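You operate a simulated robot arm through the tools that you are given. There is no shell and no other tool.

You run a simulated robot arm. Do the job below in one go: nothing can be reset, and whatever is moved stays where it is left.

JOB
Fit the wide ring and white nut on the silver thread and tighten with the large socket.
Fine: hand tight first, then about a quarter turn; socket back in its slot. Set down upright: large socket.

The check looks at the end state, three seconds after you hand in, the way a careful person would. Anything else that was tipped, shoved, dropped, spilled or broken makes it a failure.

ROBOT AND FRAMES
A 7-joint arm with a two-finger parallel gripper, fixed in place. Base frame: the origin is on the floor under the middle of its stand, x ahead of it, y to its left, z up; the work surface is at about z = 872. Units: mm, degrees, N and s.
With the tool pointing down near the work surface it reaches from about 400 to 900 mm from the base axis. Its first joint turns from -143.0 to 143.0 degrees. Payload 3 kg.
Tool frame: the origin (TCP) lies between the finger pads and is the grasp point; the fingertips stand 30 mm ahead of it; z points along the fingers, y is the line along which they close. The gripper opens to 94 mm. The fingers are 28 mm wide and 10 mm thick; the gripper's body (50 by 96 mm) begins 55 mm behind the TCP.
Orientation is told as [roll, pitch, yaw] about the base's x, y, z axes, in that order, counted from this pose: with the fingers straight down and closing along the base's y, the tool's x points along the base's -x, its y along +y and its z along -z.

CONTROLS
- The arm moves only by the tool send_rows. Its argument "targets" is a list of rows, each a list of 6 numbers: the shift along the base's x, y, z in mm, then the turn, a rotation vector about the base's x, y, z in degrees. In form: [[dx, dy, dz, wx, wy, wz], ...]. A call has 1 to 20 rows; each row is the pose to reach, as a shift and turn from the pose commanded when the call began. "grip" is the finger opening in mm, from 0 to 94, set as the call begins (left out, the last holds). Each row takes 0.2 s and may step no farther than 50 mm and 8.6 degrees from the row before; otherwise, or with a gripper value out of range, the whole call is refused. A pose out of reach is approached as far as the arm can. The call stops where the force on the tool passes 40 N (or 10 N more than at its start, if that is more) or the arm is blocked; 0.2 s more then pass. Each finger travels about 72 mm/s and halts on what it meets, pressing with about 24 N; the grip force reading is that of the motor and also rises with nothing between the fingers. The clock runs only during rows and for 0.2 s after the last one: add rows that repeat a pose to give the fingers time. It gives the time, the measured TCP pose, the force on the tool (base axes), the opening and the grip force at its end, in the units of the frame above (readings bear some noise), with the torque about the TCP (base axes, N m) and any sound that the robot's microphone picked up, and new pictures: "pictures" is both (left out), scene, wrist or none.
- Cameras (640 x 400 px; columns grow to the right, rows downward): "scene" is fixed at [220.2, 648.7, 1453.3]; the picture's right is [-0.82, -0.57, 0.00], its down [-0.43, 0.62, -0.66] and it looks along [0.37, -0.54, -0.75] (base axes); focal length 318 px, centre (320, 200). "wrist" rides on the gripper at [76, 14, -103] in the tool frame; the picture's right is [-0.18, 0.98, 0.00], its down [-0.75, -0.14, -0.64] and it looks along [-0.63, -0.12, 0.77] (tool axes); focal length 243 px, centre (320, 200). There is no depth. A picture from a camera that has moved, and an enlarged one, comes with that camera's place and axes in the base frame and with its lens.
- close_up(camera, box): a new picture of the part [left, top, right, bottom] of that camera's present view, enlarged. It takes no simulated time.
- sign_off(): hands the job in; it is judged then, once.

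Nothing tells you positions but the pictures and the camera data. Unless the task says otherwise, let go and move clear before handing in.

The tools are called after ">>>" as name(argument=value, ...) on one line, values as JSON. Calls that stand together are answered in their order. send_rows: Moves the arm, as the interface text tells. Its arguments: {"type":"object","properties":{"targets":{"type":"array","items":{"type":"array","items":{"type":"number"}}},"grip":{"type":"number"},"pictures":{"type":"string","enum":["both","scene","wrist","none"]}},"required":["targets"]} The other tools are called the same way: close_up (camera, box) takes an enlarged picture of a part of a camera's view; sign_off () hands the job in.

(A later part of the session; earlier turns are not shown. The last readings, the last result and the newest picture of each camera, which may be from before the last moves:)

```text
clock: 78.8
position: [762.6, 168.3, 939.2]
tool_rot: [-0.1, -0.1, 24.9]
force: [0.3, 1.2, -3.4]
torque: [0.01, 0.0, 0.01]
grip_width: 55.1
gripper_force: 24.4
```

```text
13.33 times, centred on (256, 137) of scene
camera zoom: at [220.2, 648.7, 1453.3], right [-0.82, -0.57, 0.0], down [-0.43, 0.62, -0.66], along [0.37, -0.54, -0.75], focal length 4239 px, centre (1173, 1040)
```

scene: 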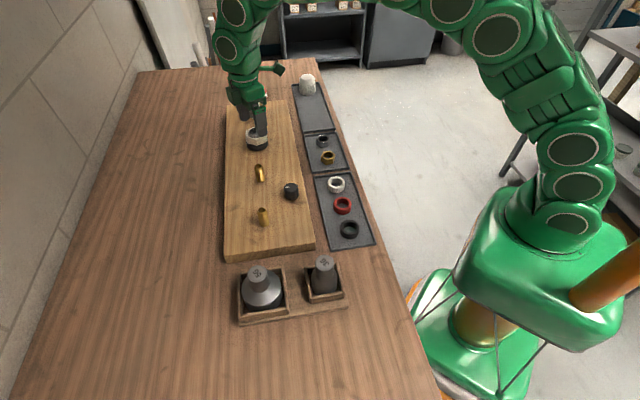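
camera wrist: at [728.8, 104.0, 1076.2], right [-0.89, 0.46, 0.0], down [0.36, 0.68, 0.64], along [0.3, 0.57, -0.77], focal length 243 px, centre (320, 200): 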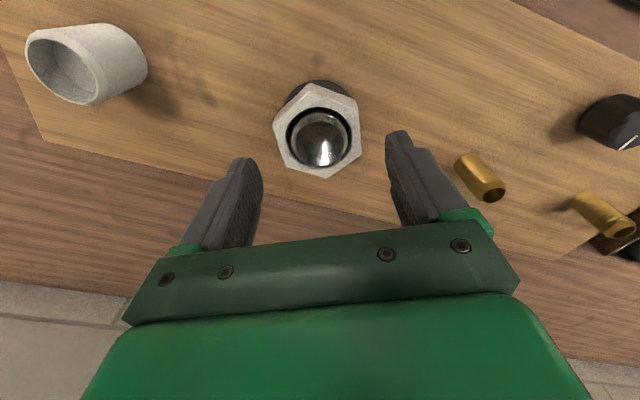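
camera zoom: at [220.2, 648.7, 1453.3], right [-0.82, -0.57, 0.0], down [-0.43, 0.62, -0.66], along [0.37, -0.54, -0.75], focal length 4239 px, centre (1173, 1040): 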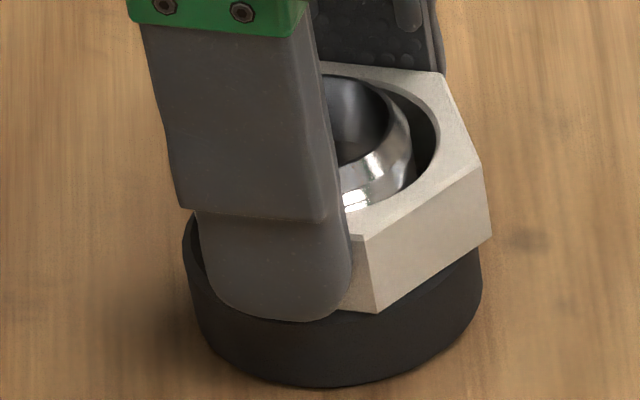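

The scene and wrist views agree that the nut is about 2.5 mm off toward the robot from the stud axis. I'll shift it back onto the axis and verify.

>>> send_rows(targets=[[1, 0.9, 0, 0, 0, 0], [2, 1.9, 0, 0, 0, 0], [2, 1.9, 0, 0, 0, 0], [2, 1.9, 0, 0, 0, 0]], pictures="none")

>>> close_up(camera="wrist", box=[240, 100, 400, 220])

>>> close_up(camera="scene", box=[240, 122, 272, 152])

```text
clock: 79.8
position: [763.8, 171.3, 939.6]
tool_rot: [0.0, 0.0, 24.9]
force: [0.6, -0.9, -3.8]
torque: [0.02, 0.05, 0.0]
grip_width: 55.0
gripper_force: 23.6
```

```text
3.33 times, centred on (320, 160) of wrist
camera zoom: at [689.6, 151.7, 1042.5], right [-0.25, 0.97, 0.0], down [0.74, 0.19, 0.64], along [0.62, 0.16, -0.77], focal length 809 px, centre (320, 333)
```

zoom: 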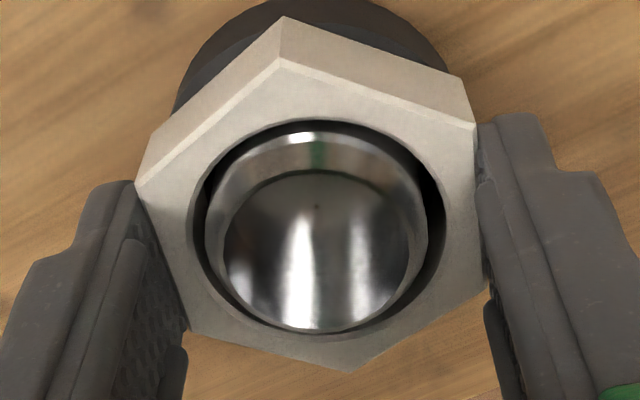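

```text
13.33 times, centred on (256, 137) of scene
camera zoom: at [220.2, 648.7, 1453.3], right [-0.82, -0.57, 0.0], down [-0.43, 0.62, -0.66], along [0.37, -0.54, -0.75], focal length 4239 px, centre (1173, 1040)
```

zoom: 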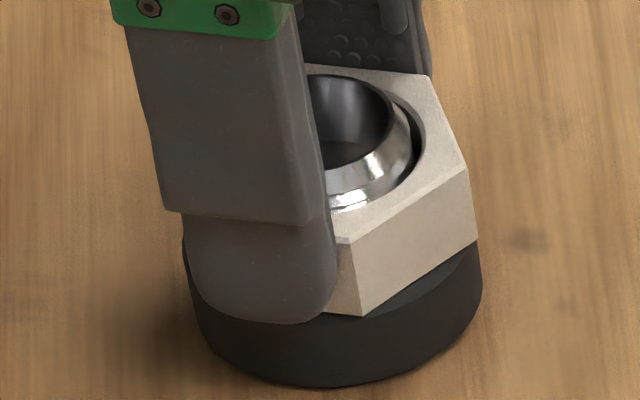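

>>> send_rows(targets=[[0, 0, 0, 0, 0, -8], [0, 0, 0, 0, 0, -16], [0, 0, 0, 0, 0, -24], [0, 0, 0, 0, 0, -32], [0, 0, 0, 0, 0, -40], [0, 0, 0, 0, 0, -40]], pictures="none")

>>> send_rows(targets=[[0, 0, 0, 0, 0, -8], [0, 0, 0, 0, 0, -16], [0, 0, 0, 0, 0, -24], [0, 0, 0, 0, 0, -32], [0, 0, 0, 0, 0, -40], [0, 0, 0, 0, 0, -40]], pictures="none")

>>> send_rows(targets=[[0, 0, 0, 0, 0, -8], [0, 0, 0, 0, 0, -16], [0, 0, 0, 0, 0, -24], [0, 0, 0, 0, 0, -32], [0, 0, 0, 0, 0, -40], [0, 0, 0, 0, 0, -40]], pictures="none")

>>> close_up(camera="scene", box=[240, 122, 272, 152])

>>> close_up(camera="wrist", box=[240, 100, 400, 220])

```text
clock: 81.2
position: [764.3, 170.8, 939.8]
tool_rot: [0.0, 0.1, -15.2]
force: [0.0, 1.3, -3.8]
torque: [-0.01, -0.03, 0.01]
grip_width: 54.7
gripper_force: 23.8
```

```text
clock: 82.6
position: [764.4, 169.8, 939.1]
tool_rot: [-0.1, -0.1, -55.2]
force: [0.4, -1.1, -2.3]
torque: [-0.02, 0.01, 0.02]
grip_width: 55.1
gripper_force: 24.1
```

```text
clock: 84.0
position: [765.3, 172.2, 937.8]
tool_rot: [0.1, -0.1, -95.1]
force: [0.0, 0.3, -3.1]
torque: [0.03, 0.03, 0.02]
grip_width: 55.2
gripper_force: 24.1
```

```text
13.33 times, centred on (256, 137) of scene
camera zoom: at [220.2, 648.7, 1453.3], right [-0.82, -0.57, 0.0], down [-0.43, 0.62, -0.66], along [0.37, -0.54, -0.75], focal length 4239 px, centre (1173, 1040)
```

zoom: 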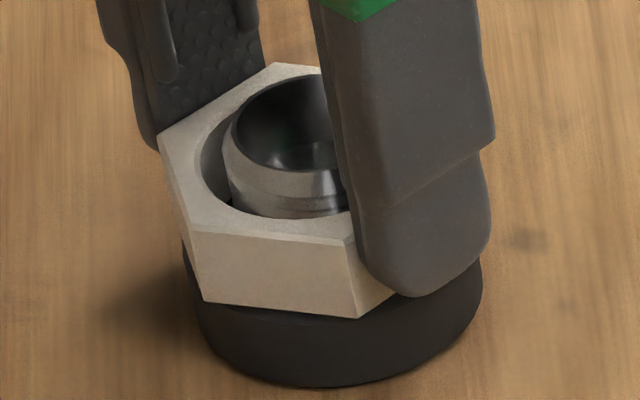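

```text
3.33 times, centred on (320, 160) of wrist
camera zoom: at [785.7, 246.1, 1042.5], right [0.96, -0.27, 0.0], down [-0.21, -0.74, 0.64], along [-0.17, -0.62, -0.77], focal length 809 px, centre (320, 333)
```

zoom: 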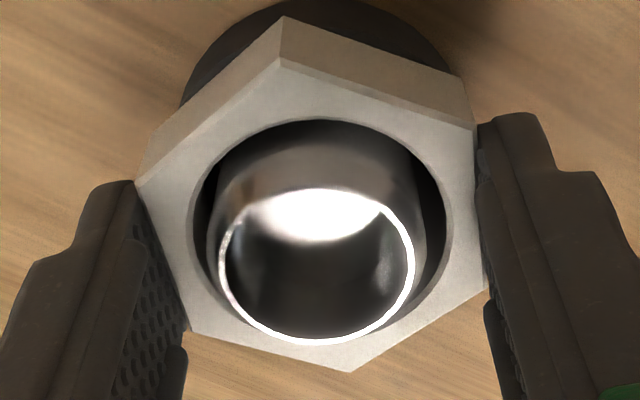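

>>> send_rows(targets=[[0, 0, 1, 0, 0, 0], [0, 0, 1, 0, 0, 0], [0, 0, 1, 0, 0, 0]], pictures="none")

>>> send_rows(targets=[[0, 0, 0, 0, 0, 8], [0, 0, 0, 0, 0, 16], [0, 0, 0, 0, 0, 24], [0, 0, 0, 0, 0, 32], [0, 0, 0, 0, 0, 40], [0, 0, 0, 0, 0, 48], [0, 0, 0, 0, 0, 56], [0, 0, 0, 0, 0, 64], [0, 0, 0, 0, 0, 72], [0, 0, 0, 0, 0, 80], [0, 0, 0, 0, 0, 80]], pictures="none")

>>> send_rows(targets=[[0, 0, 0, 0, 0, 8], [0, 0, 0, 0, 0, 16], [0, 0, 0, 0, 0, 24], [0, 0, 0, 0, 0, 32], [0, 0, 0, 0, 0, 40], [0, 0, 0, 0, 0, 48], [0, 0, 0, 0, 0, 56], [0, 0, 0, 0, 0, 64], [0, 0, 0, 0, 0, 72], [0, 0, 0, 0, 0, 80], [0, 0, 0, 0, 0, 80]], pictures="none")

>>> close_up(camera="scene", box=[240, 122, 272, 152])

```text
clock: 84.8
position: [764.5, 170.7, 939.5]
tool_rot: [-0.1, -0.1, -95.0]
force: [-0.4, 1.7, -5.4]
torque: [0.03, 0.0, 0.01]
grip_width: 55.2
gripper_force: 23.3
```

```text
clock: 87.2
position: [764.5, 169.6, 941.5]
tool_rot: [0.0, 0.0, -14.9]
force: [0.6, -0.3, -6.2]
torque: [0.01, 0.01, 0.0]
grip_width: 54.9
gripper_force: 24.6
```

```text
clock: 89.6
position: [765.0, 170.3, 940.1]
tool_rot: [0.1, 0.0, 65.1]
force: [0.4, 1.3, -3.2]
torque: [-0.01, 0.01, -0.01]
grip_width: 54.9
gripper_force: 24.6
```

```text
13.33 times, centred on (256, 137) of scene
camera zoom: at [220.2, 648.7, 1453.3], right [-0.82, -0.57, 0.0], down [-0.43, 0.62, -0.66], along [0.37, -0.54, -0.75], focal length 4239 px, centre (1173, 1040)
```

zoom: 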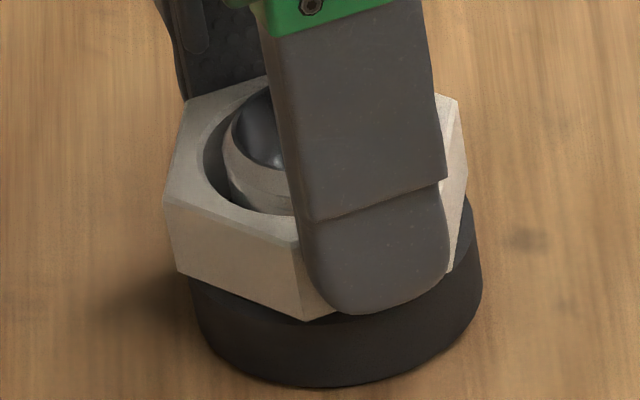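

>>> send_rows(targets=[[0, 0, 1, 0, 0, 0], [0, 0, 2, 0, 0, 0], [0, 0, 2, 0, 0, 0]], pictures="none")

>>> send_rows(targets=[[0, 0, 1, 0, 0, 0], [0, 0, 2, 0, 0, 0], [0, 0, 2, 0, 0, 0]], pictures="none")

>>> close_up(camera="scene", box=[240, 122, 272, 152])

>>> close_up(camera="wrist", box=[240, 100, 400, 220])

```text
clock: 90.4
position: [764.7, 170.9, 942.7]
tool_rot: [0.0, 0.0, 65.0]
force: [1.0, 0.5, -11.6]
torque: [0.0, -0.02, -0.01]
grip_width: 55.1
gripper_force: 23.9
```

```text
clock: 91.2
position: [764.5, 170.9, 944.4]
tool_rot: [-0.1, 0.0, 65.0]
force: [-0.1, 0.4, -17.2]
torque: [-0.02, 0.01, -0.01]
grip_width: 54.9
gripper_force: 24.5
```

```text
13.33 times, centred on (256, 137) of scene
camera zoom: at [220.2, 648.7, 1453.3], right [-0.82, -0.57, 0.0], down [-0.43, 0.62, -0.66], along [0.37, -0.54, -0.75], focal length 4239 px, centre (1173, 1040)
```

zoom: 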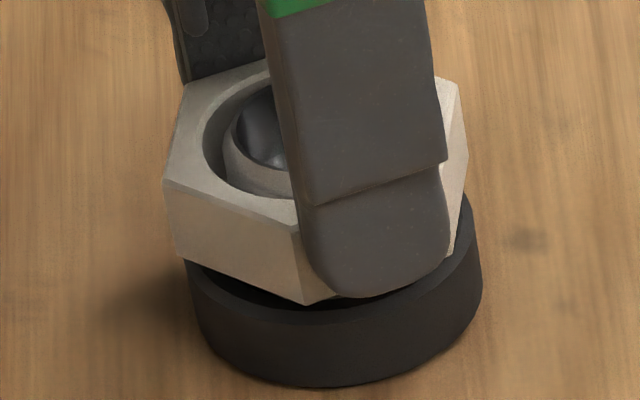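

```text
3.33 times, centred on (320, 160) of wrist
camera zoom: at [719.0, 108.3, 1047.6], right [-0.81, 0.58, 0.0], down [0.45, 0.62, 0.64], along [0.37, 0.52, -0.77], focal length 809 px, centre (320, 333)
```

zoom: 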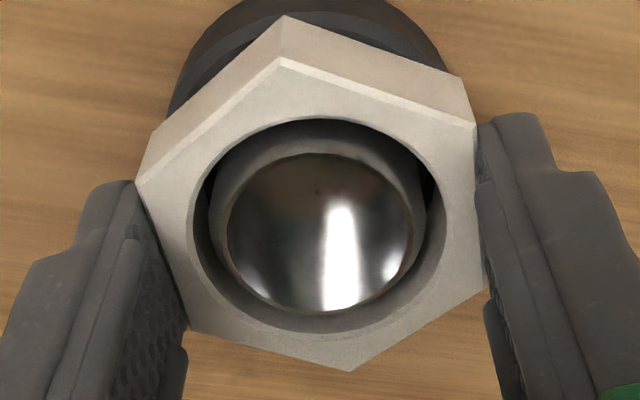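

>>> send_rows(targets=[[0, 0, 0, 0, 0, -8], [0, 0, 0, 0, 0, -16], [0, 0, 0, 0, 0, -24], [0, 0, 0, 0, 0, -32], [0, 0, 0, 0, 0, -40], [0, 0, 0, 0, 0, -48], [0, 0, 0, 0, 0, -56], [0, 0, 0, 0, 0, -64], [0, 0, 0, 0, 0, -64]], pictures="none")

>>> send_rows(targets=[[0, 0, 0, 0, 0, -8], [0, 0, 0, 0, 0, -16], [0, 0, 0, 0, 0, -24], [0, 0, 0, 0, 0, -32], [0, 0, 0, 0, 0, -40], [0, 0, 0, 0, 0, -48], [0, 0, 0, 0, 0, -56], [0, 0, 0, 0, 0, -64], [0, 0, 0, 0, 0, -64]], pictures="none")

```text
clock: 93.2
position: [764.7, 170.3, 944.9]
tool_rot: [0.0, 0.0, 0.8]
force: [-0.5, -0.1, -16.9]
torque: [0.0, 0.01, 0.01]
grip_width: 55.2
gripper_force: 23.9
```

```text
clock: 95.2
position: [764.4, 169.9, 944.5]
tool_rot: [0.0, 0.0, -63.2]
force: [1.1, 0.1, -15.0]
torque: [0.0, -0.01, -0.02]
grip_width: 55.0
gripper_force: 24.1
```

The downward pull doesn't change with clockwise turning here. To see whether counter-clockwise turning backs the nut off (whether the thread keeps count), I'll unwind it a good way and re-read the force.

>>> send_rows(targets=[[0, 0, -1, 0, 0, 8], [0, 0, -2, 0, 0, 16], [0, 0, -3, 0, 0, 24], [0, 0, -3, 0, 0, 32], [0, 0, -3, 0, 0, 40], [0, 0, -3, 0, 0, 48], [0, 0, -3, 0, 0, 56], [0, 0, -3, 0, 0, 64], [0, 0, -3, 0, 0, 72], [0, 0, -3, 0, 0, 80], [0, 0, -3, 0, 0, 88], [0, 0, -3, 0, 0, 96], [0, 0, -3, 0, 0, 104], [0, 0, -3, 0, 0, 112], [0, 0, -3, 0, 0, 120], [0, 0, -3, 0, 0, 128], [0, 0, -3, 0, 0, 128]], pictures="none")

>>> send_rows(targets=[[0, 0, 0, 0, 0, 8], [0, 0, 0, 0, 0, 16], [0, 0, 0, 0, 0, 24], [0, 0, 0, 0, 0, 32], [0, 0, 0, 0, 0, 40], [0, 0, 0, 0, 0, 48], [0, 0, 0, 0, 0, 56], [0, 0, 0, 0, 0, 56]], pictures="none")

```text
clock: 98.8
position: [761.7, 170.3, 940.8]
tool_rot: [-0.1, 0.0, 65.2]
force: [-0.5, -0.4, -4.7]
torque: [0.0, -0.02, -0.03]
grip_width: 55.1
gripper_force: 24.2
```

```text
clock: 100.6
position: [764.4, 169.6, 942.4]
tool_rot: [0.0, 0.0, 121.1]
force: [0.2, -0.5, -6.3]
torque: [0.0, 0.0, -0.04]
grip_width: 54.9
gripper_force: 24.2
```

>>> send_rows(targets=[[0, 0, -1, 0, 0, 0], [0, 0, -2.2, 0, 0, 0], [0, 0, -2.2, 0, 0, 0]], pictures="none")

>>> send_rows(targets=[[0, 0, 0, 0, 0, 0], [0, 0, 0, 0, 0, 0], [0, 0, 0, 0, 0, -8], [0, 0, 0, 0, 0, -16], [0, 0, 0, 0, 0, -24], [0, 0, 0, 0, 0, -32], [0, 0, 0, 0, 0, -40], [0, 0, 0, 0, 0, -48], [0, 0, 0, 0, 0, -56], [0, 0, 0, 0, 0, -64], [0, 0, 0, 0, 0, -72], [0, 0, 0, 0, 0, -80], [0, 0, 0, 0, 0, -88], [0, 0, 0, 0, 0, -96], [0, 0, 0, 0, 0, -104], [0, 0, 0, 0, 0, -112], [0, 0, 0, 0, 0, -120], [0, 0, 0, 0, 0, -120]], grip=78, pictures="none")

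>>> send_rows(targets=[[0, 0, 0, 0, 0, -8], [0, 0, 0, 0, 0, -16], [0, 0, 0, 0, 0, -24], [0, 0, 0, 0, 0, -32], [0, 0, 0, 0, 0, -40], [0, 0, 0, 0, 0, -48], [0, 0, 0, 0, 0, -56], [0, 0, 0, 0, 0, -60], [0, 0, 0, 0, 0, -60]])

>>> close_up(camera="scene", box=[240, 122, 272, 152])

>>> close_up(camera="wrist", box=[240, 100, 400, 220])

```text
clock: 101.4
position: [763.4, 170.1, 940.6]
tool_rot: [-0.1, 0.2, 121.1]
force: [1.4, -5.1, 15.2]
torque: [-0.18, 0.14, 0.03]
grip_width: 55.0
gripper_force: 23.7
```

```text
clock: 105.2
position: [764.0, 169.8, 938.8]
tool_rot: [0.0, 0.0, 1.0]
force: [0.9, 0.7, 0.5]
torque: [0.02, -0.03, 0.0]
grip_width: 77.9
gripper_force: 0.1
```

```text
clock: 107.2
position: [763.7, 170.6, 940.4]
tool_rot: [0.0, -0.1, -59.1]
force: [0.2, -0.2, 0.1]
torque: [-0.02, -0.03, -0.02]
grip_width: 77.8
gripper_force: 0.1
camera wrist: at [737.0, 243.6, 1042.8], right [0.94, 0.35, 0.0], down [0.27, -0.72, 0.64], along [0.22, -0.6, -0.77], focal length 243 px, centre (320, 200)
```

scene: 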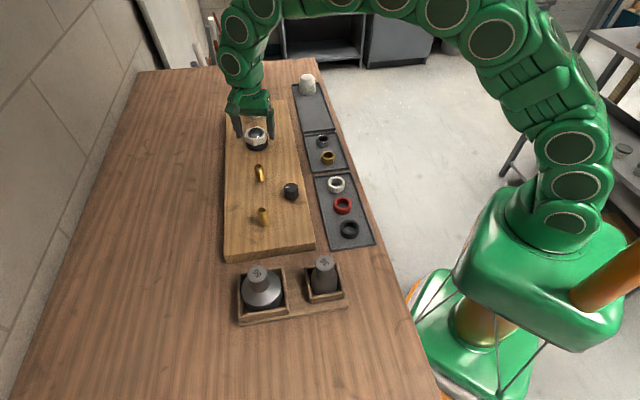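
wrist: 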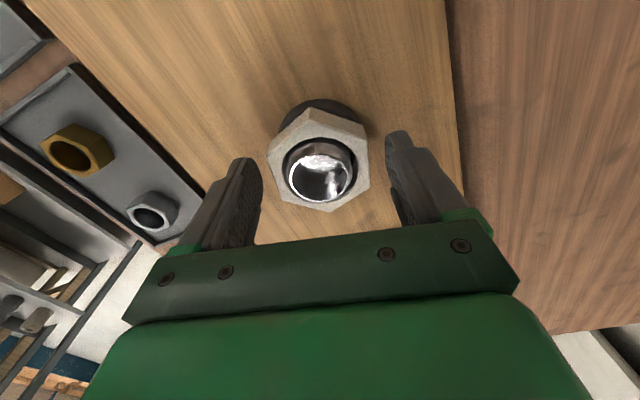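

```text
13.33 times, centred on (256, 137) of scene
camera zoom: at [220.2, 648.7, 1453.3], right [-0.82, -0.57, 0.0], down [-0.43, 0.62, -0.66], along [0.37, -0.54, -0.75], focal length 4239 px, centre (1173, 1040)
```

zoom: 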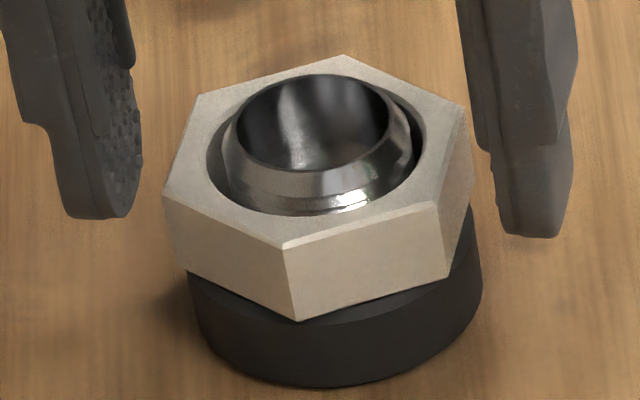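

```text
3.33 times, centred on (320, 160) of wrist
camera zoom: at [737.0, 243.6, 1042.8], right [0.94, 0.35, 0.0], down [0.27, -0.72, 0.64], along [0.22, -0.6, -0.77], focal length 809 px, centre (320, 333)
```

zoom: 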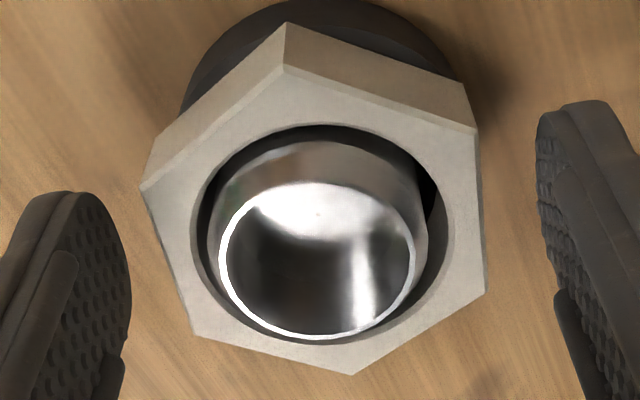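

>>> send_rows(targets=[[0, 0, 0, 0, 0, 0], [0, 0, 0, 0, 0, 0], [0, 0, 0, 0, 0, 0]], grip=40, pictures="none")

>>> send_rows(targets=[[0, 0, 1, 0, 0, 0], [0, 0, 2, 0, 0, 0], [0, 0, 2, 0, 0, 0]], pictures="none")

>>> send_rows(targets=[[0, 0, 0, 0, 0, 8], [0, 0, 0, 0, 0, 16], [0, 0, 0, 0, 0, 24], [0, 0, 0, 0, 0, 32], [0, 0, 0, 0, 0, 40], [0, 0, 0, 0, 0, 48], [0, 0, 0, 0, 0, 56], [0, 0, 0, 0, 0, 64], [0, 0, 0, 0, 0, 72], [0, 0, 0, 0, 0, 80], [0, 0, 0, 0, 0, 80]], pictures="none")

>>> send_rows(targets=[[0, 0, 0, 0, 0, 8], [0, 0, 0, 0, 0, 16], [0, 0, 0, 0, 0, 24], [0, 0, 0, 0, 0, 32], [0, 0, 0, 0, 0, 40], [0, 0, 0, 0, 0, 48], [0, 0, 0, 0, 0, 56], [0, 0, 0, 0, 0, 64], [0, 0, 0, 0, 0, 72], [0, 0, 0, 0, 0, 80], [0, 0, 0, 0, 0, 88], [0, 0, 0, 0, 0, 96], [0, 0, 0, 0, 0, 96]], pictures="none")

```text
clock: 108.0
position: [764.1, 170.8, 941.1]
tool_rot: [0.0, -0.1, -58.9]
force: [2.8, 0.6, 1.0]
torque: [-0.02, -0.09, 0.06]
grip_width: 55.0
gripper_force: 24.1
```

```text
clock: 108.8
position: [764.0, 170.6, 941.6]
tool_rot: [0.1, 0.0, -59.0]
force: [-0.2, 0.1, -5.8]
torque: [-0.03, 0.01, -0.03]
grip_width: 54.9
gripper_force: 23.7
```

```text
clock: 111.2
position: [763.5, 170.8, 942.2]
tool_rot: [0.0, 0.0, 21.1]
force: [-0.2, -0.1, -2.9]
torque: [0.04, -0.05, -0.04]
grip_width: 55.2
gripper_force: 24.1
```

```text
clock: 114.0
position: [764.5, 169.9, 940.5]
tool_rot: [0.1, 0.0, 117.2]
force: [0.3, 0.3, 15.6]
torque: [0.0, 0.04, 0.02]
grip_width: 54.9
gripper_force: 24.1
```

Counter-clockwise turning pushed the gripper up (+15.6 N), so the thread is real and keeps count. It moves roughly 0.066 mm per degree and was already seated on the ring, and the extra clockwise turning had simply been accumulating. I'll find the neutral height here, then turn clockwise back to the exact seating angle.

>>> send_rows(targets=[[0, 0, 2, 0, 0, 0], [0, 0, 4, 0, 0, 0], [0, 0, 4, 0, 0, 0]], pictures="none")

>>> send_rows(targets=[[0, 0, 1, 0, 0, 0], [0, 0, 1, 0, 0, 0], [0, 0, 1, 0, 0, 0]], pictures="none")

>>> close_up(camera="scene", box=[240, 122, 272, 152])

```text
clock: 114.8
position: [763.7, 170.3, 944.9]
tool_rot: [0.0, -0.1, 117.0]
force: [0.0, -0.5, 6.0]
torque: [-0.02, 0.02, -0.02]
grip_width: 54.9
gripper_force: 24.4
```

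```text
clock: 115.6
position: [762.3, 170.1, 945.5]
tool_rot: [-0.1, 0.0, 117.0]
force: [0.3, -0.5, -0.5]
torque: [0.0, 0.0, 0.03]
grip_width: 55.0
gripper_force: 24.6
```

```text
13.33 times, centred on (256, 137) of scene
camera zoom: at [220.2, 648.7, 1453.3], right [-0.82, -0.57, 0.0], down [-0.43, 0.62, -0.66], along [0.37, -0.54, -0.75], focal length 4239 px, centre (1173, 1040)
```

zoom: 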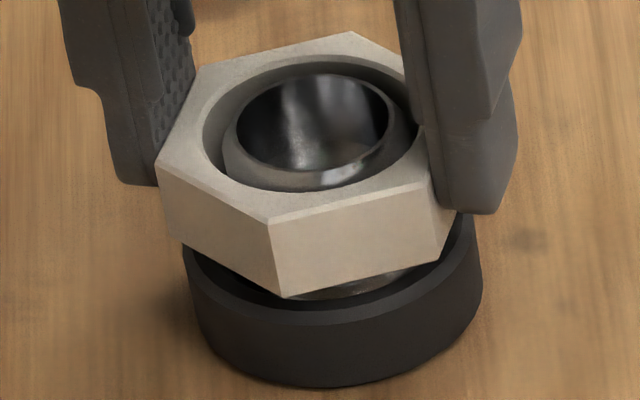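

>>> send_rows(targets=[[0, 0, 0, 0, 0, 0], [0, 0, 0, 0, 0, 0]], pictures="none")

>>> send_rows(targets=[[0, 0, -1, 0, 0, 0], [0, 0, -1, 0, 0, 0]], pictures="none")

>>> send_rows(targets=[[0, 0, -1, 0, 0, 0], [0, 0, -1, 0, 0, 0]], pictures="none")

```text
clock: 116.2
position: [762.8, 169.8, 945.7]
tool_rot: [0.0, 0.1, 117.0]
force: [-0.1, -0.1, -1.0]
torque: [0.0, 0.02, 0.02]
grip_width: 55.2
gripper_force: 24.3
```

```text
clock: 116.8
position: [763.5, 170.4, 946.9]
tool_rot: [0.0, 0.0, 117.0]
force: [0.5, 0.1, 2.0]
torque: [-0.03, -0.03, 0.0]
grip_width: 55.1
gripper_force: 23.6
```

```text
clock: 117.4
position: [764.6, 171.6, 943.2]
tool_rot: [-0.1, 0.0, 117.0]
force: [-0.6, 0.5, 6.8]
torque: [0.06, -0.01, 0.01]
grip_width: 55.2
gripper_force: 23.7
```

The thread resists pushing without turning (about 5 N/mm, neutral near 945), so it's engaged near its start. I'll turn clockwise in measured steps, following it down and watching where it seats.

>>> send_rows(targets=[[0, 0, 0, 0, 0, -8], [0, 0, 0, 0, 0, -16], [0, 0, 0, 0, 0, -24], [0, 0, 0, 0, 0, -24]], pictures="none")

>>> send_rows(targets=[[0, 0, -0.5, 0, 0, -8], [0, 0, -1.0, 0, 0, -16], [0, 0, -1.5, 0, 0, -24], [0, 0, -1.5, 0, 0, -24]], pictures="none")

>>> send_rows(targets=[[0, 0, -0.5, 0, 0, -8], [0, 0, -1.0, 0, 0, -16], [0, 0, -1.5, 0, 0, -24], [0, 0, -1.5, 0, 0, -24]], pictures="none")

```text
clock: 118.4
position: [764.7, 171.2, 943.4]
tool_rot: [-0.1, -0.1, 92.9]
force: [-0.8, -0.1, 3.0]
torque: [0.0, 0.02, 0.03]
grip_width: 55.2
gripper_force: 24.5
```

```text
clock: 119.4
position: [763.8, 168.6, 943.2]
tool_rot: [0.0, 0.0, 68.9]
force: [0.3, 0.3, 1.5]
torque: [-0.06, 0.0, -0.05]
grip_width: 55.1
gripper_force: 23.9
```

```text
clock: 120.4
position: [764.8, 169.5, 940.5]
tool_rot: [0.0, -0.1, 44.9]
force: [0.5, 0.0, 0.6]
torque: [-0.02, 0.04, -0.03]
grip_width: 55.0
gripper_force: 24.3
```

>>> send_rows(targets=[[0, 0, -0.5, 0, 0, -8], [0, 0, -1.0, 0, 0, -16], [0, 0, -1.0, 0, 0, -16]], pictures="none")

>>> send_rows(targets=[[0, 0, -0.5, 0, 0, -8], [0, 0, -0.5, 0, 0, -8]], pictures="none")

>>> send_rows(targets=[[0, 0, -0.3, 0, 0, -8], [0, 0, -0.3, 0, 0, -8]], pictures="none")

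>>> close_up(camera="scene", box=[240, 122, 272, 152])

>>> close_up(camera="wrist", box=[240, 100, 400, 220])

```text
clock: 121.2
position: [764.2, 170.7, 940.2]
tool_rot: [0.0, 0.0, 28.9]
force: [0.2, -0.8, -0.6]
torque: [0.01, 0.01, -0.02]
grip_width: 54.9
gripper_force: 24.2
```

```text
clock: 121.8
position: [764.2, 169.4, 939.7]
tool_rot: [0.0, 0.0, 20.9]
force: [0.1, -0.1, 1.6]
torque: [-0.08, -0.01, -0.02]
grip_width: 55.1
gripper_force: 24.3
```

```text
clock: 122.4
position: [762.7, 170.1, 940.8]
tool_rot: [0.0, 0.0, 12.9]
force: [1.0, -3.0, 8.8]
torque: [-0.19, 0.04, -0.05]
grip_width: 55.0
gripper_force: 24.1
```

```text
13.33 times, centred on (256, 137) of scene
camera zoom: at [220.2, 648.7, 1453.3], right [-0.82, -0.57, 0.0], down [-0.43, 0.62, -0.66], along [0.37, -0.54, -0.75], focal length 4239 px, centre (1173, 1040)
```

zoom: 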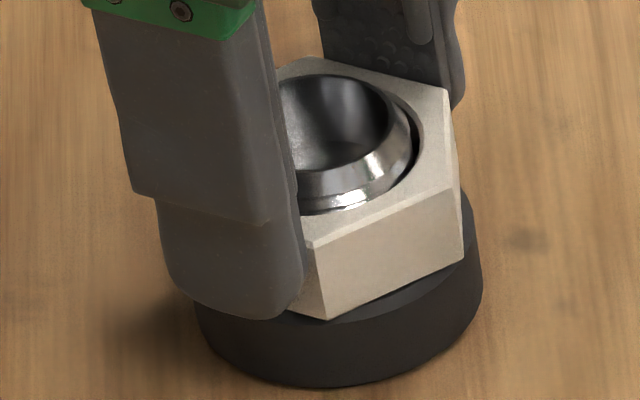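

```text
3.33 times, centred on (320, 160) of wrist
camera zoom: at [686.7, 167.3, 1042.6], right [-0.04, 1.0, 0.0], down [0.77, 0.03, 0.64], along [0.64, 0.03, -0.77], focal length 809 px, centre (320, 333)
```

zoom: 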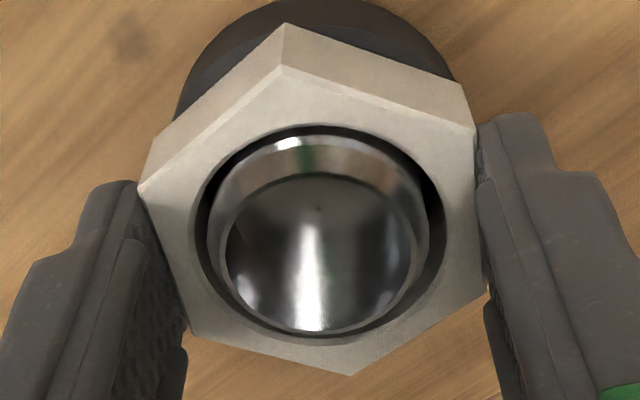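

The nut followed the thread down and has now just seated on the ring: upward reaction appears at about z 939, close to yaw 13-20. That's hand tight. I'll release it without disturbing it, back off, and inspect before fetching the socket.

>>> send_rows(targets=[[0, 0, 0.4, 0, 0, 0], [0, 0, 0.4, 0, 0, 0]], pictures="none")

>>> send_rows(targets=[[0, 0, 0, 0, 0, 0], [0, 0, 0, 0, 0, 0], [0, 0, 0, 0, 0, 0], [0, 0, 30, 0, 0, 0], [0, 0, 70, 0, 0, 0], [0, 0, 110, 0, 0, 0], [0, 0, 110, 0, 0, 0], [0, 0, 110, 0, 0, 0]], grip=84)

>>> close_up(camera="scene", box=[240, 122, 272, 152])

>>> close_up(camera="wrist", box=[256, 40, 384, 140])

>>> close_up(camera="scene", box=[228, 250, 308, 330])

```text
clock: 123.0
position: [762.7, 169.9, 940.2]
tool_rot: [0.0, 0.0, 13.1]
force: [4.0, -3.7, 7.2]
torque: [-0.13, -0.11, 0.0]
grip_width: 55.0
gripper_force: 23.4
```

```text
clock: 124.8
position: [764.2, 171.1, 1051.6]
tool_rot: [0.0, 0.0, 13.0]
force: [-0.2, -0.1, -0.8]
torque: [-0.01, -0.02, 0.02]
grip_width: 83.7
gripper_force: 0.1
camera wrist: at [687.2, 168.5, 1154.5], right [-0.04, 1.0, 0.0], down [0.77, 0.03, 0.64], along [0.64, 0.03, -0.77], focal length 243 px, centre (320, 200)
```

scene: 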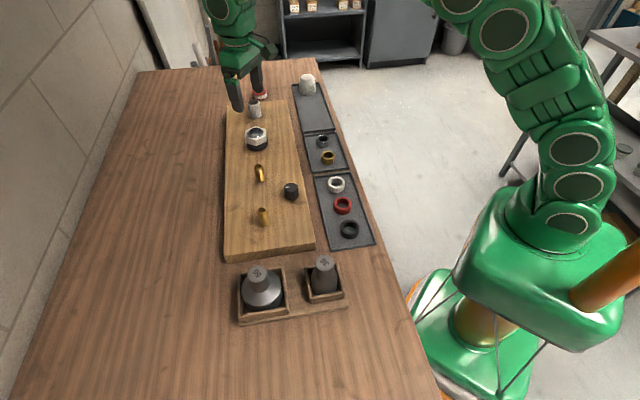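
wrist: 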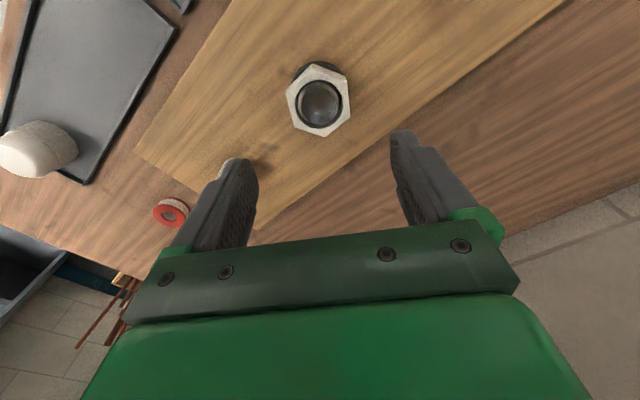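

```text
13.33 times, centred on (256, 137) of scene
camera zoom: at [220.2, 648.7, 1453.3], right [-0.82, -0.57, 0.0], down [-0.43, 0.62, -0.66], along [0.37, -0.54, -0.75], focal length 4239 px, centre (1173, 1040)
```

zoom: 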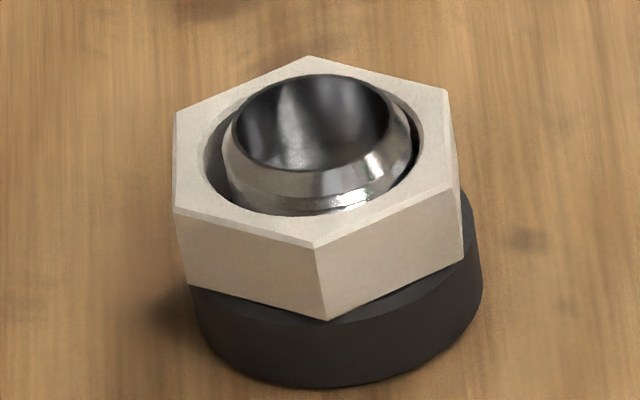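

```text
4.00 times, centred on (320, 90) of wrist
camera zoom: at [687.2, 168.5, 1154.5], right [-0.04, 1.0, 0.0], down [0.77, 0.03, 0.64], along [0.64, 0.03, -0.77], focal length 970 px, centre (320, 640)
```

zoom: 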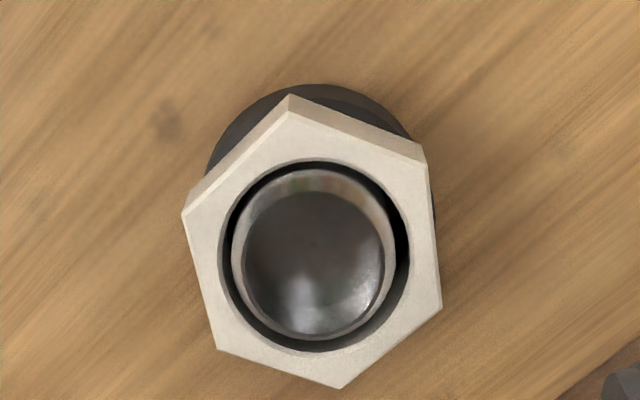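

```text
5.00 times, centred on (268, 290) of scene
camera zoom: at [220.2, 648.7, 1453.3], right [-0.82, -0.57, 0.0], down [-0.43, 0.62, -0.66], along [0.37, -0.54, -0.75], focal length 1590 px, centre (580, -250)
```

zoom: 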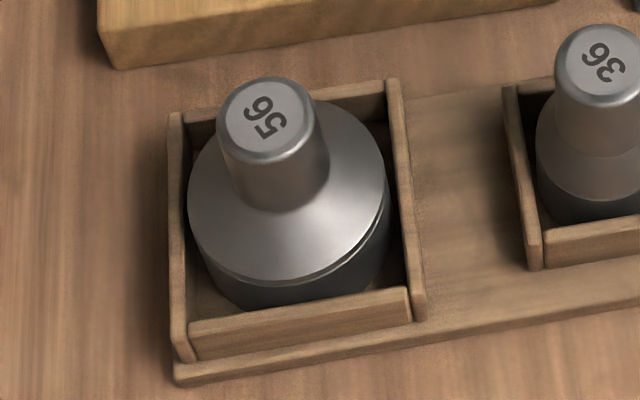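

The nut is seated squarely and concentric, with its hex at about 13.7° yaw. Next I'll travel high to the large "56" socket in its box and look at it from above.

>>> send_rows(targets=[[-31, 31, 10, 0, 0, 0], [-62, 62, 25, 0, 0, 0], [-93, 93, 40, 0, 0, 0], [-124, 124, 55, 0, 0, 0], [-155, 155, 60, 0, 0, 0], [-186, 186, 60, 0, 0, 0], [-217, 217, 60, 0, 0, 0], [-248, 248, 60, 0, 0, 0], [-279, 279, 60, 0, 0, 0], [-305, 305, 60, 0, 0, 0], [-305, 305, 60, 0, 0, 0], [-305, 305, 60, 0, 0, 0]])

>>> close_up(camera="wrist", box=[220, 0, 420, 125])

```text
clock: 127.4
position: [459.1, 476.3, 1109.6]
tool_rot: [-0.1, 0.0, 12.9]
force: [0.3, -0.1, -0.5]
torque: [-0.01, 0.02, 0.04]
grip_width: 83.7
gripper_force: 0.0
camera wrist: at [381.4, 473.6, 1212.6], right [-0.04, 1.0, 0.0], down [0.77, 0.03, 0.64], along [0.64, 0.03, -0.77], focal length 243 px, centre (320, 200)
```

scene: 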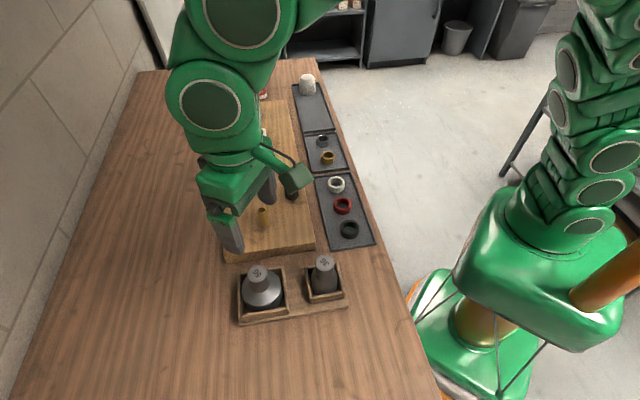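
wrist: 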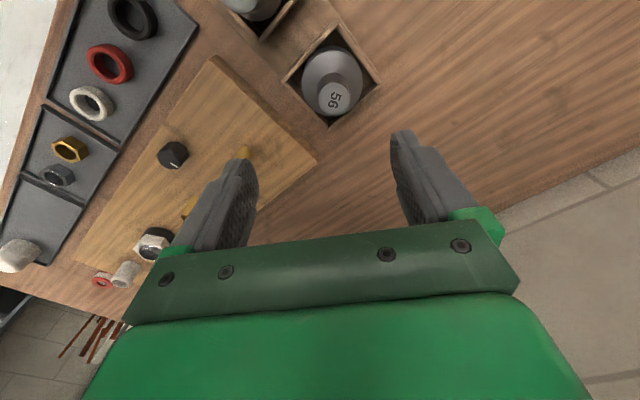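

```text
3.20 times, centred on (320, 62) of wrist
camera zoom: at [381.4, 473.6, 1212.6], right [-0.04, 1.0, 0.0], down [0.77, 0.03, 0.64], along [0.64, 0.03, -0.77], focal length 776 px, centre (320, 640)
```

zoom: 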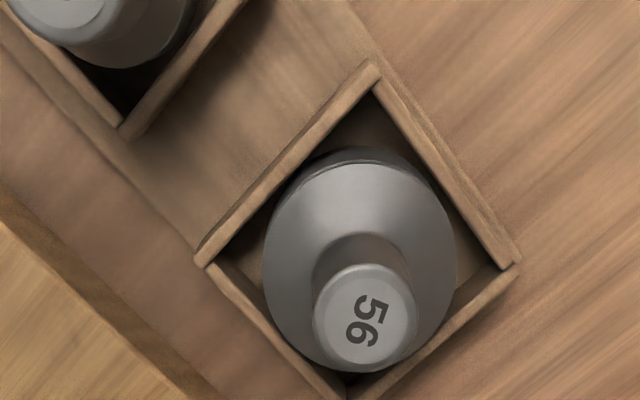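

The large socket's handle is at about [460,490], its top near z 956, with a ~45 mm neck I can grip. I'll turn to yaw 40, centre over it, lower to just above the handle and re-measure.

>>> send_rows(targets=[[0.9, 14.4, 0, 0, 0, 7], [0.9, 14.4, -20, 0, 0, 14], [0.9, 14.4, -50, 0, 0, 21], [0.9, 14.4, -80, 0, 0, 27], [0.9, 14.4, -95, 0, 0, 27], [0.9, 14.4, -95, 0, 0, 27], [0.9, 14.4, -95, 0, 0, 27]], grip=70)

>>> close_up(camera="wrist", box=[240, 80, 400, 200])

>>> close_up(camera="scene", box=[228, 230, 308, 330])

```text
clock: 129.0
position: [458.3, 489.7, 1013.4]
tool_rot: [0.0, 0.0, 40.0]
force: [0.1, 0.1, -0.4]
torque: [-0.01, -0.02, 0.0]
grip_width: 69.9
gripper_force: 0.2
camera wrist: at [391.1, 452.2, 1115.9], right [-0.49, 0.87, 0.0], down [0.67, 0.38, 0.64], along [0.56, 0.31, -0.77], focal length 243 px, centre (320, 200)
```

scene: 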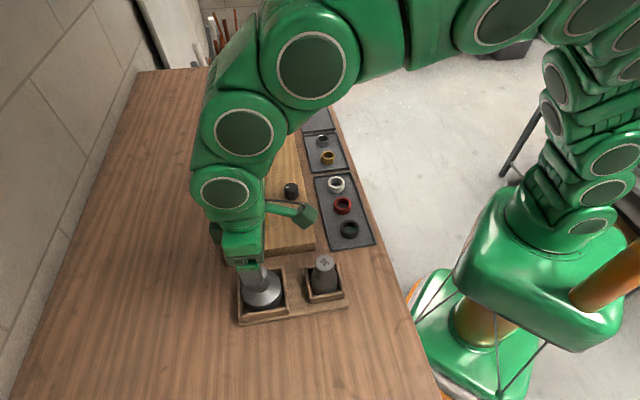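
wrist: 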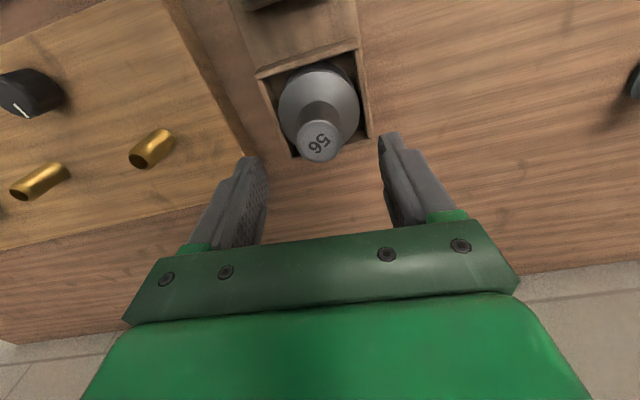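

```text
3.33 times, centred on (320, 140) of wrist
camera zoom: at [391.1, 452.2, 1115.9], right [-0.49, 0.87, 0.0], down [0.67, 0.38, 0.64], along [0.56, 0.31, -0.77], focal length 809 px, centre (320, 400)
```

zoom: 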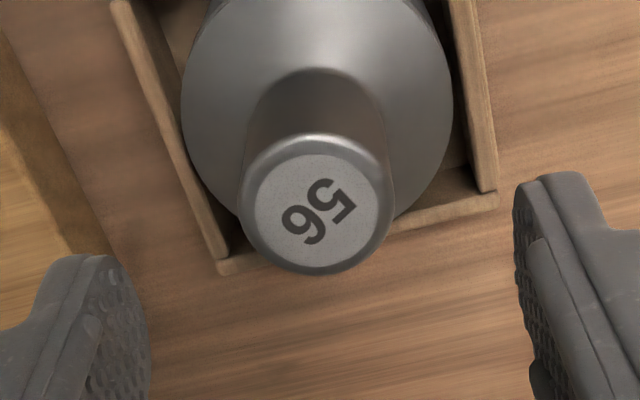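

```text
4.00 times, centred on (268, 280) of scene
camera zoom: at [220.2, 648.7, 1453.3], right [-0.82, -0.57, 0.0], down [-0.43, 0.62, -0.66], along [0.37, -0.54, -0.75], focal length 1272 px, centre (528, -120)
```

zoom: 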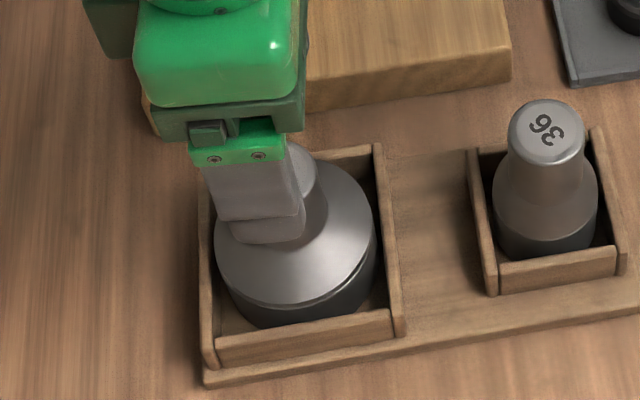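

The handle is nearly centred between the fingers. I'll lower around the neck in steps, watching force, then close.

>>> send_rows(targets=[[1.8, 0.6, -10, 0, 0, 0], [1.8, 0.6, -25, 0, 0, 0], [1.8, 0.6, -40, 0, 0, 0], [1.8, 0.6, -52, 0, 0, 0], [1.8, 0.6, -60, 0, 0, 0], [1.8, 0.6, -62, 0, 0, 0], [1.8, 0.6, -62, 0, 0, 0]], grip=62)

>>> close_up(camera="wrist", box=[240, 100, 400, 220])

>>> close_up(camera="scene", box=[228, 240, 308, 330])

```text
clock: 130.6
position: [460.9, 491.2, 954.2]
tool_rot: [0.0, 0.0, 39.9]
force: [0.1, 0.3, -0.3]
torque: [0.0, -0.02, 0.01]
grip_width: 62.0
gripper_force: 0.0
camera wrist: at [393.8, 453.2, 1056.2], right [-0.49, 0.87, 0.0], down [0.67, 0.38, 0.64], along [0.56, 0.32, -0.77], focal length 243 px, centre (320, 200)
```

scene: 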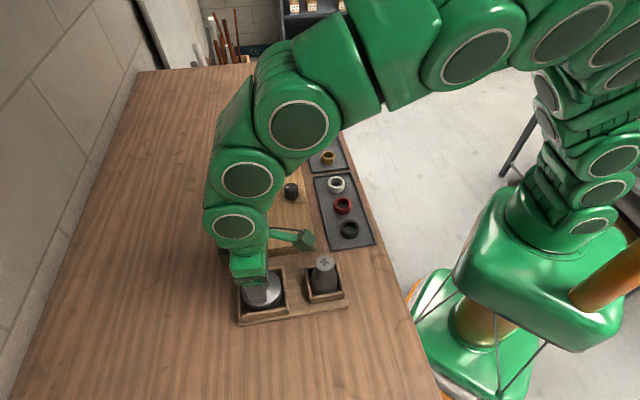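
wrist: 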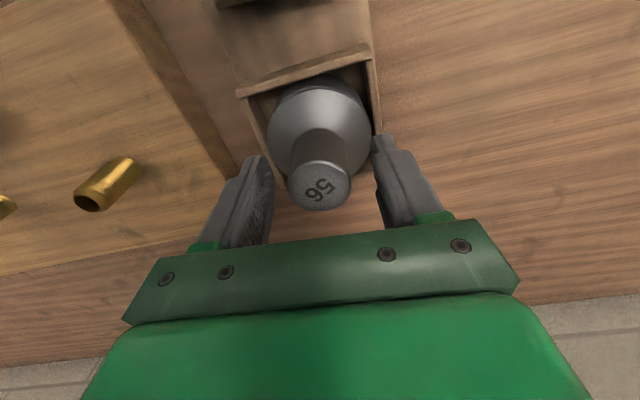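

```text
3.33 times, centred on (320, 160) of wrist
camera zoom: at [393.8, 453.2, 1056.2], right [-0.49, 0.87, 0.0], down [0.67, 0.38, 0.64], along [0.56, 0.32, -0.77], focal length 809 px, centre (320, 333)
```

zoom: 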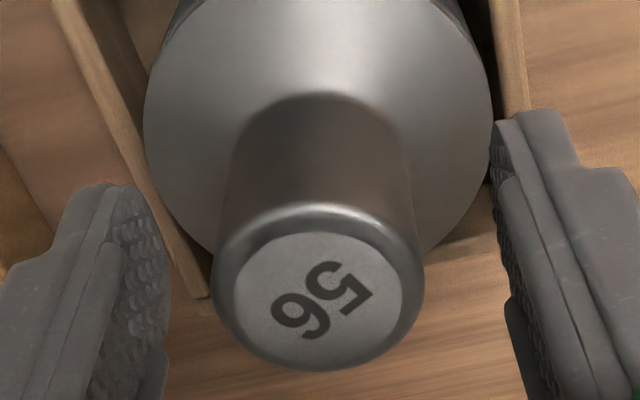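

```text
4.44 times, centred on (268, 285) of scene
camera zoom: at [220.2, 648.7, 1453.3], right [-0.82, -0.57, 0.0], down [-0.43, 0.62, -0.66], along [0.37, -0.54, -0.75], focal length 1413 px, centre (551, -178)
```

zoom: 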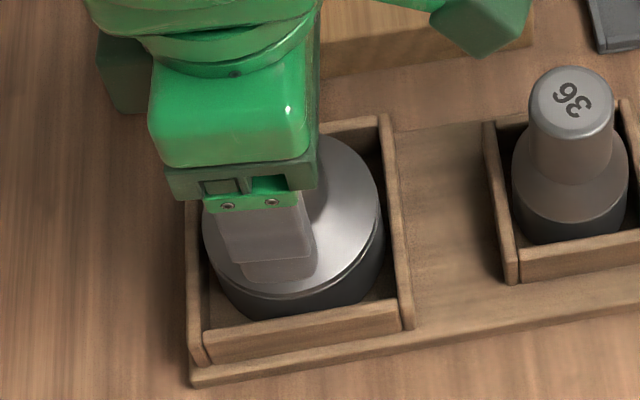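

>>> send_rows(targets=[[0, 0, -2, 0, 0, 0], [0, 0, -4, 0, 0, 0], [0, 0, -4, 0, 0, 0]], pictures="none")

>>> send_rows(targets=[[0, 0, 0, 0, 0, 0], [0, 0, 0, 0, 0, 0], [0, 0, 0, 0, 0, 0], [0, 0, 0, 0, 0, 0]], grip=20, pictures="none")

>>> close_up(camera="wrist", box=[240, 100, 400, 220])

>>> close_up(camera="scene", box=[228, 240, 308, 330])

```text
clock: 131.4
position: [461.6, 490.7, 949.9]
tool_rot: [0.0, 0.0, 40.0]
force: [0.2, 0.2, 1.6]
torque: [0.04, 0.01, -0.02]
grip_width: 62.0
gripper_force: 0.0
```

```text
clock: 132.4
position: [460.1, 490.8, 949.9]
tool_rot: [0.0, 0.0, 40.1]
force: [0.8, 0.3, 0.1]
torque: [-0.08, 0.03, 0.0]
grip_width: 34.4
gripper_force: 24.0
```

```text
3.33 times, centred on (320, 160) of wrist
camera zoom: at [393.8, 453.5, 1052.0], right [-0.49, 0.87, 0.0], down [0.67, 0.38, 0.64], along [0.56, 0.32, -0.77], focal length 809 px, centre (320, 333)
```

zoom: 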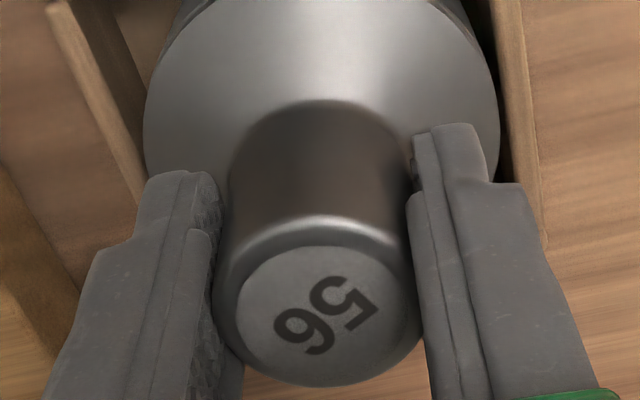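

```text
4.44 times, centred on (268, 285) of scene
camera zoom: at [220.2, 648.7, 1453.3], right [-0.82, -0.57, 0.0], down [-0.43, 0.62, -0.66], along [0.37, -0.54, -0.75], focal length 1413 px, centre (551, -178)
```

zoom: 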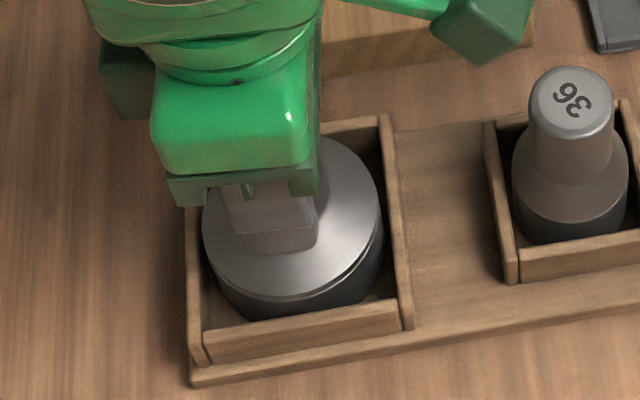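

The socket handle is held (34.4 mm). I'll note this pose (TCP about [461.5, 489.5, 948], yaw 40) for the return, then lift it straight up out of its slot.

>>> send_rows(targets=[[0, 0, 5, 0, 0, 0], [0, 0, 15, 0, 0, 0], [0, 0, 30, 0, 0, 0], [0, 0, 50, 0, 0, 0], [0, 0, 75, 0, 0, 0], [0, 0, 100, 0, 0, 0], [0, 0, 125, 0, 0, 0], [0, 0, 125, 0, 0, 0], [0, 0, 125, 0, 0, 0]])

>>> close_up(camera="scene", box=[218, 200, 318, 330])

>>> close_up(camera="wrist", box=[240, 100, 400, 220])

```text
clock: 134.4
position: [462.2, 490.7, 1074.6]
tool_rot: [0.1, -0.1, 40.0]
force: [-0.3, 0.0, -3.4]
torque: [-0.02, 0.03, 0.02]
grip_width: 34.3
gripper_force: 24.4
camera wrist: at [395.2, 452.4, 1177.4], right [-0.49, 0.87, 0.0], down [0.67, 0.38, 0.64], along [0.56, 0.32, -0.77], focal length 243 px, centre (320, 200)
```

scene: 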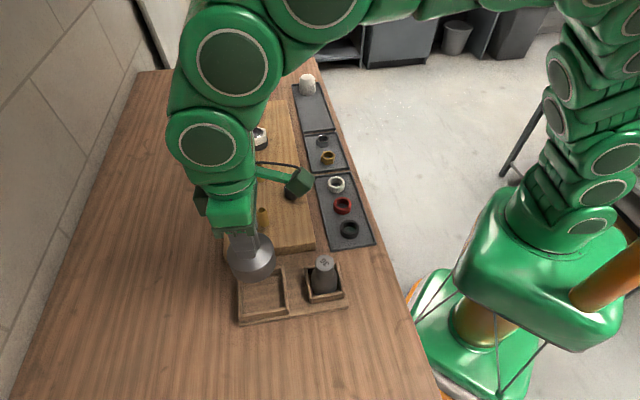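
wrist: 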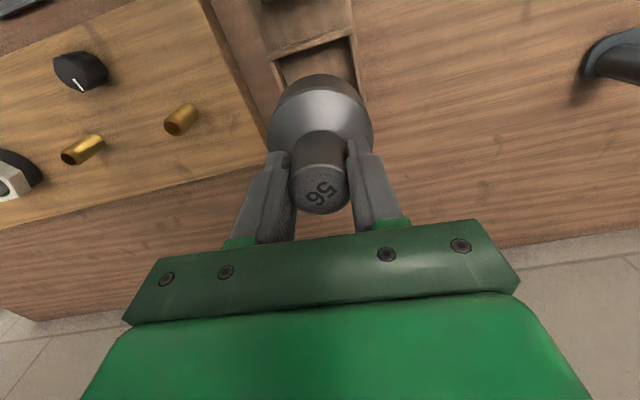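

```text
3.08 times, centred on (268, 265) of scene
camera zoom: at [220.2, 648.7, 1453.3], right [-0.82, -0.57, 0.0], down [-0.43, 0.62, -0.66], along [0.37, -0.54, -0.75], focal length 978 px, centre (480, 0)
```

zoom: 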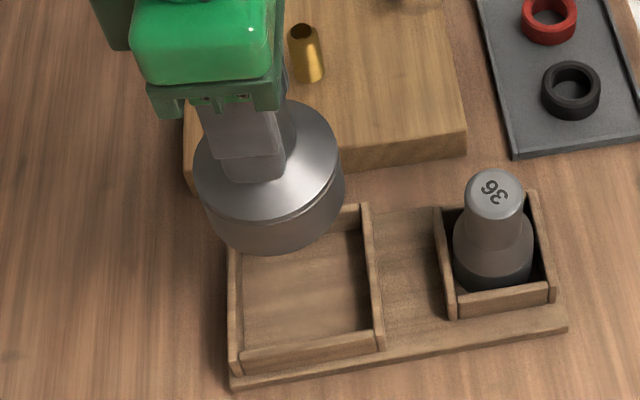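

```text
3.33 times, centred on (320, 160) of wrist
camera zoom: at [395.2, 452.4, 1177.4], right [-0.49, 0.87, 0.0], down [0.67, 0.38, 0.64], along [0.56, 0.32, -0.77], focal length 809 px, centre (320, 333)
```

zoom: 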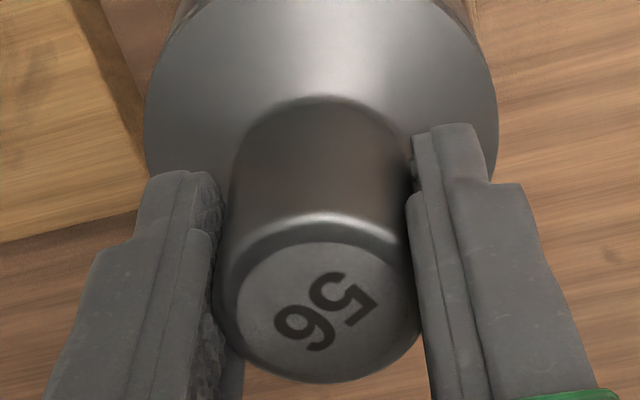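

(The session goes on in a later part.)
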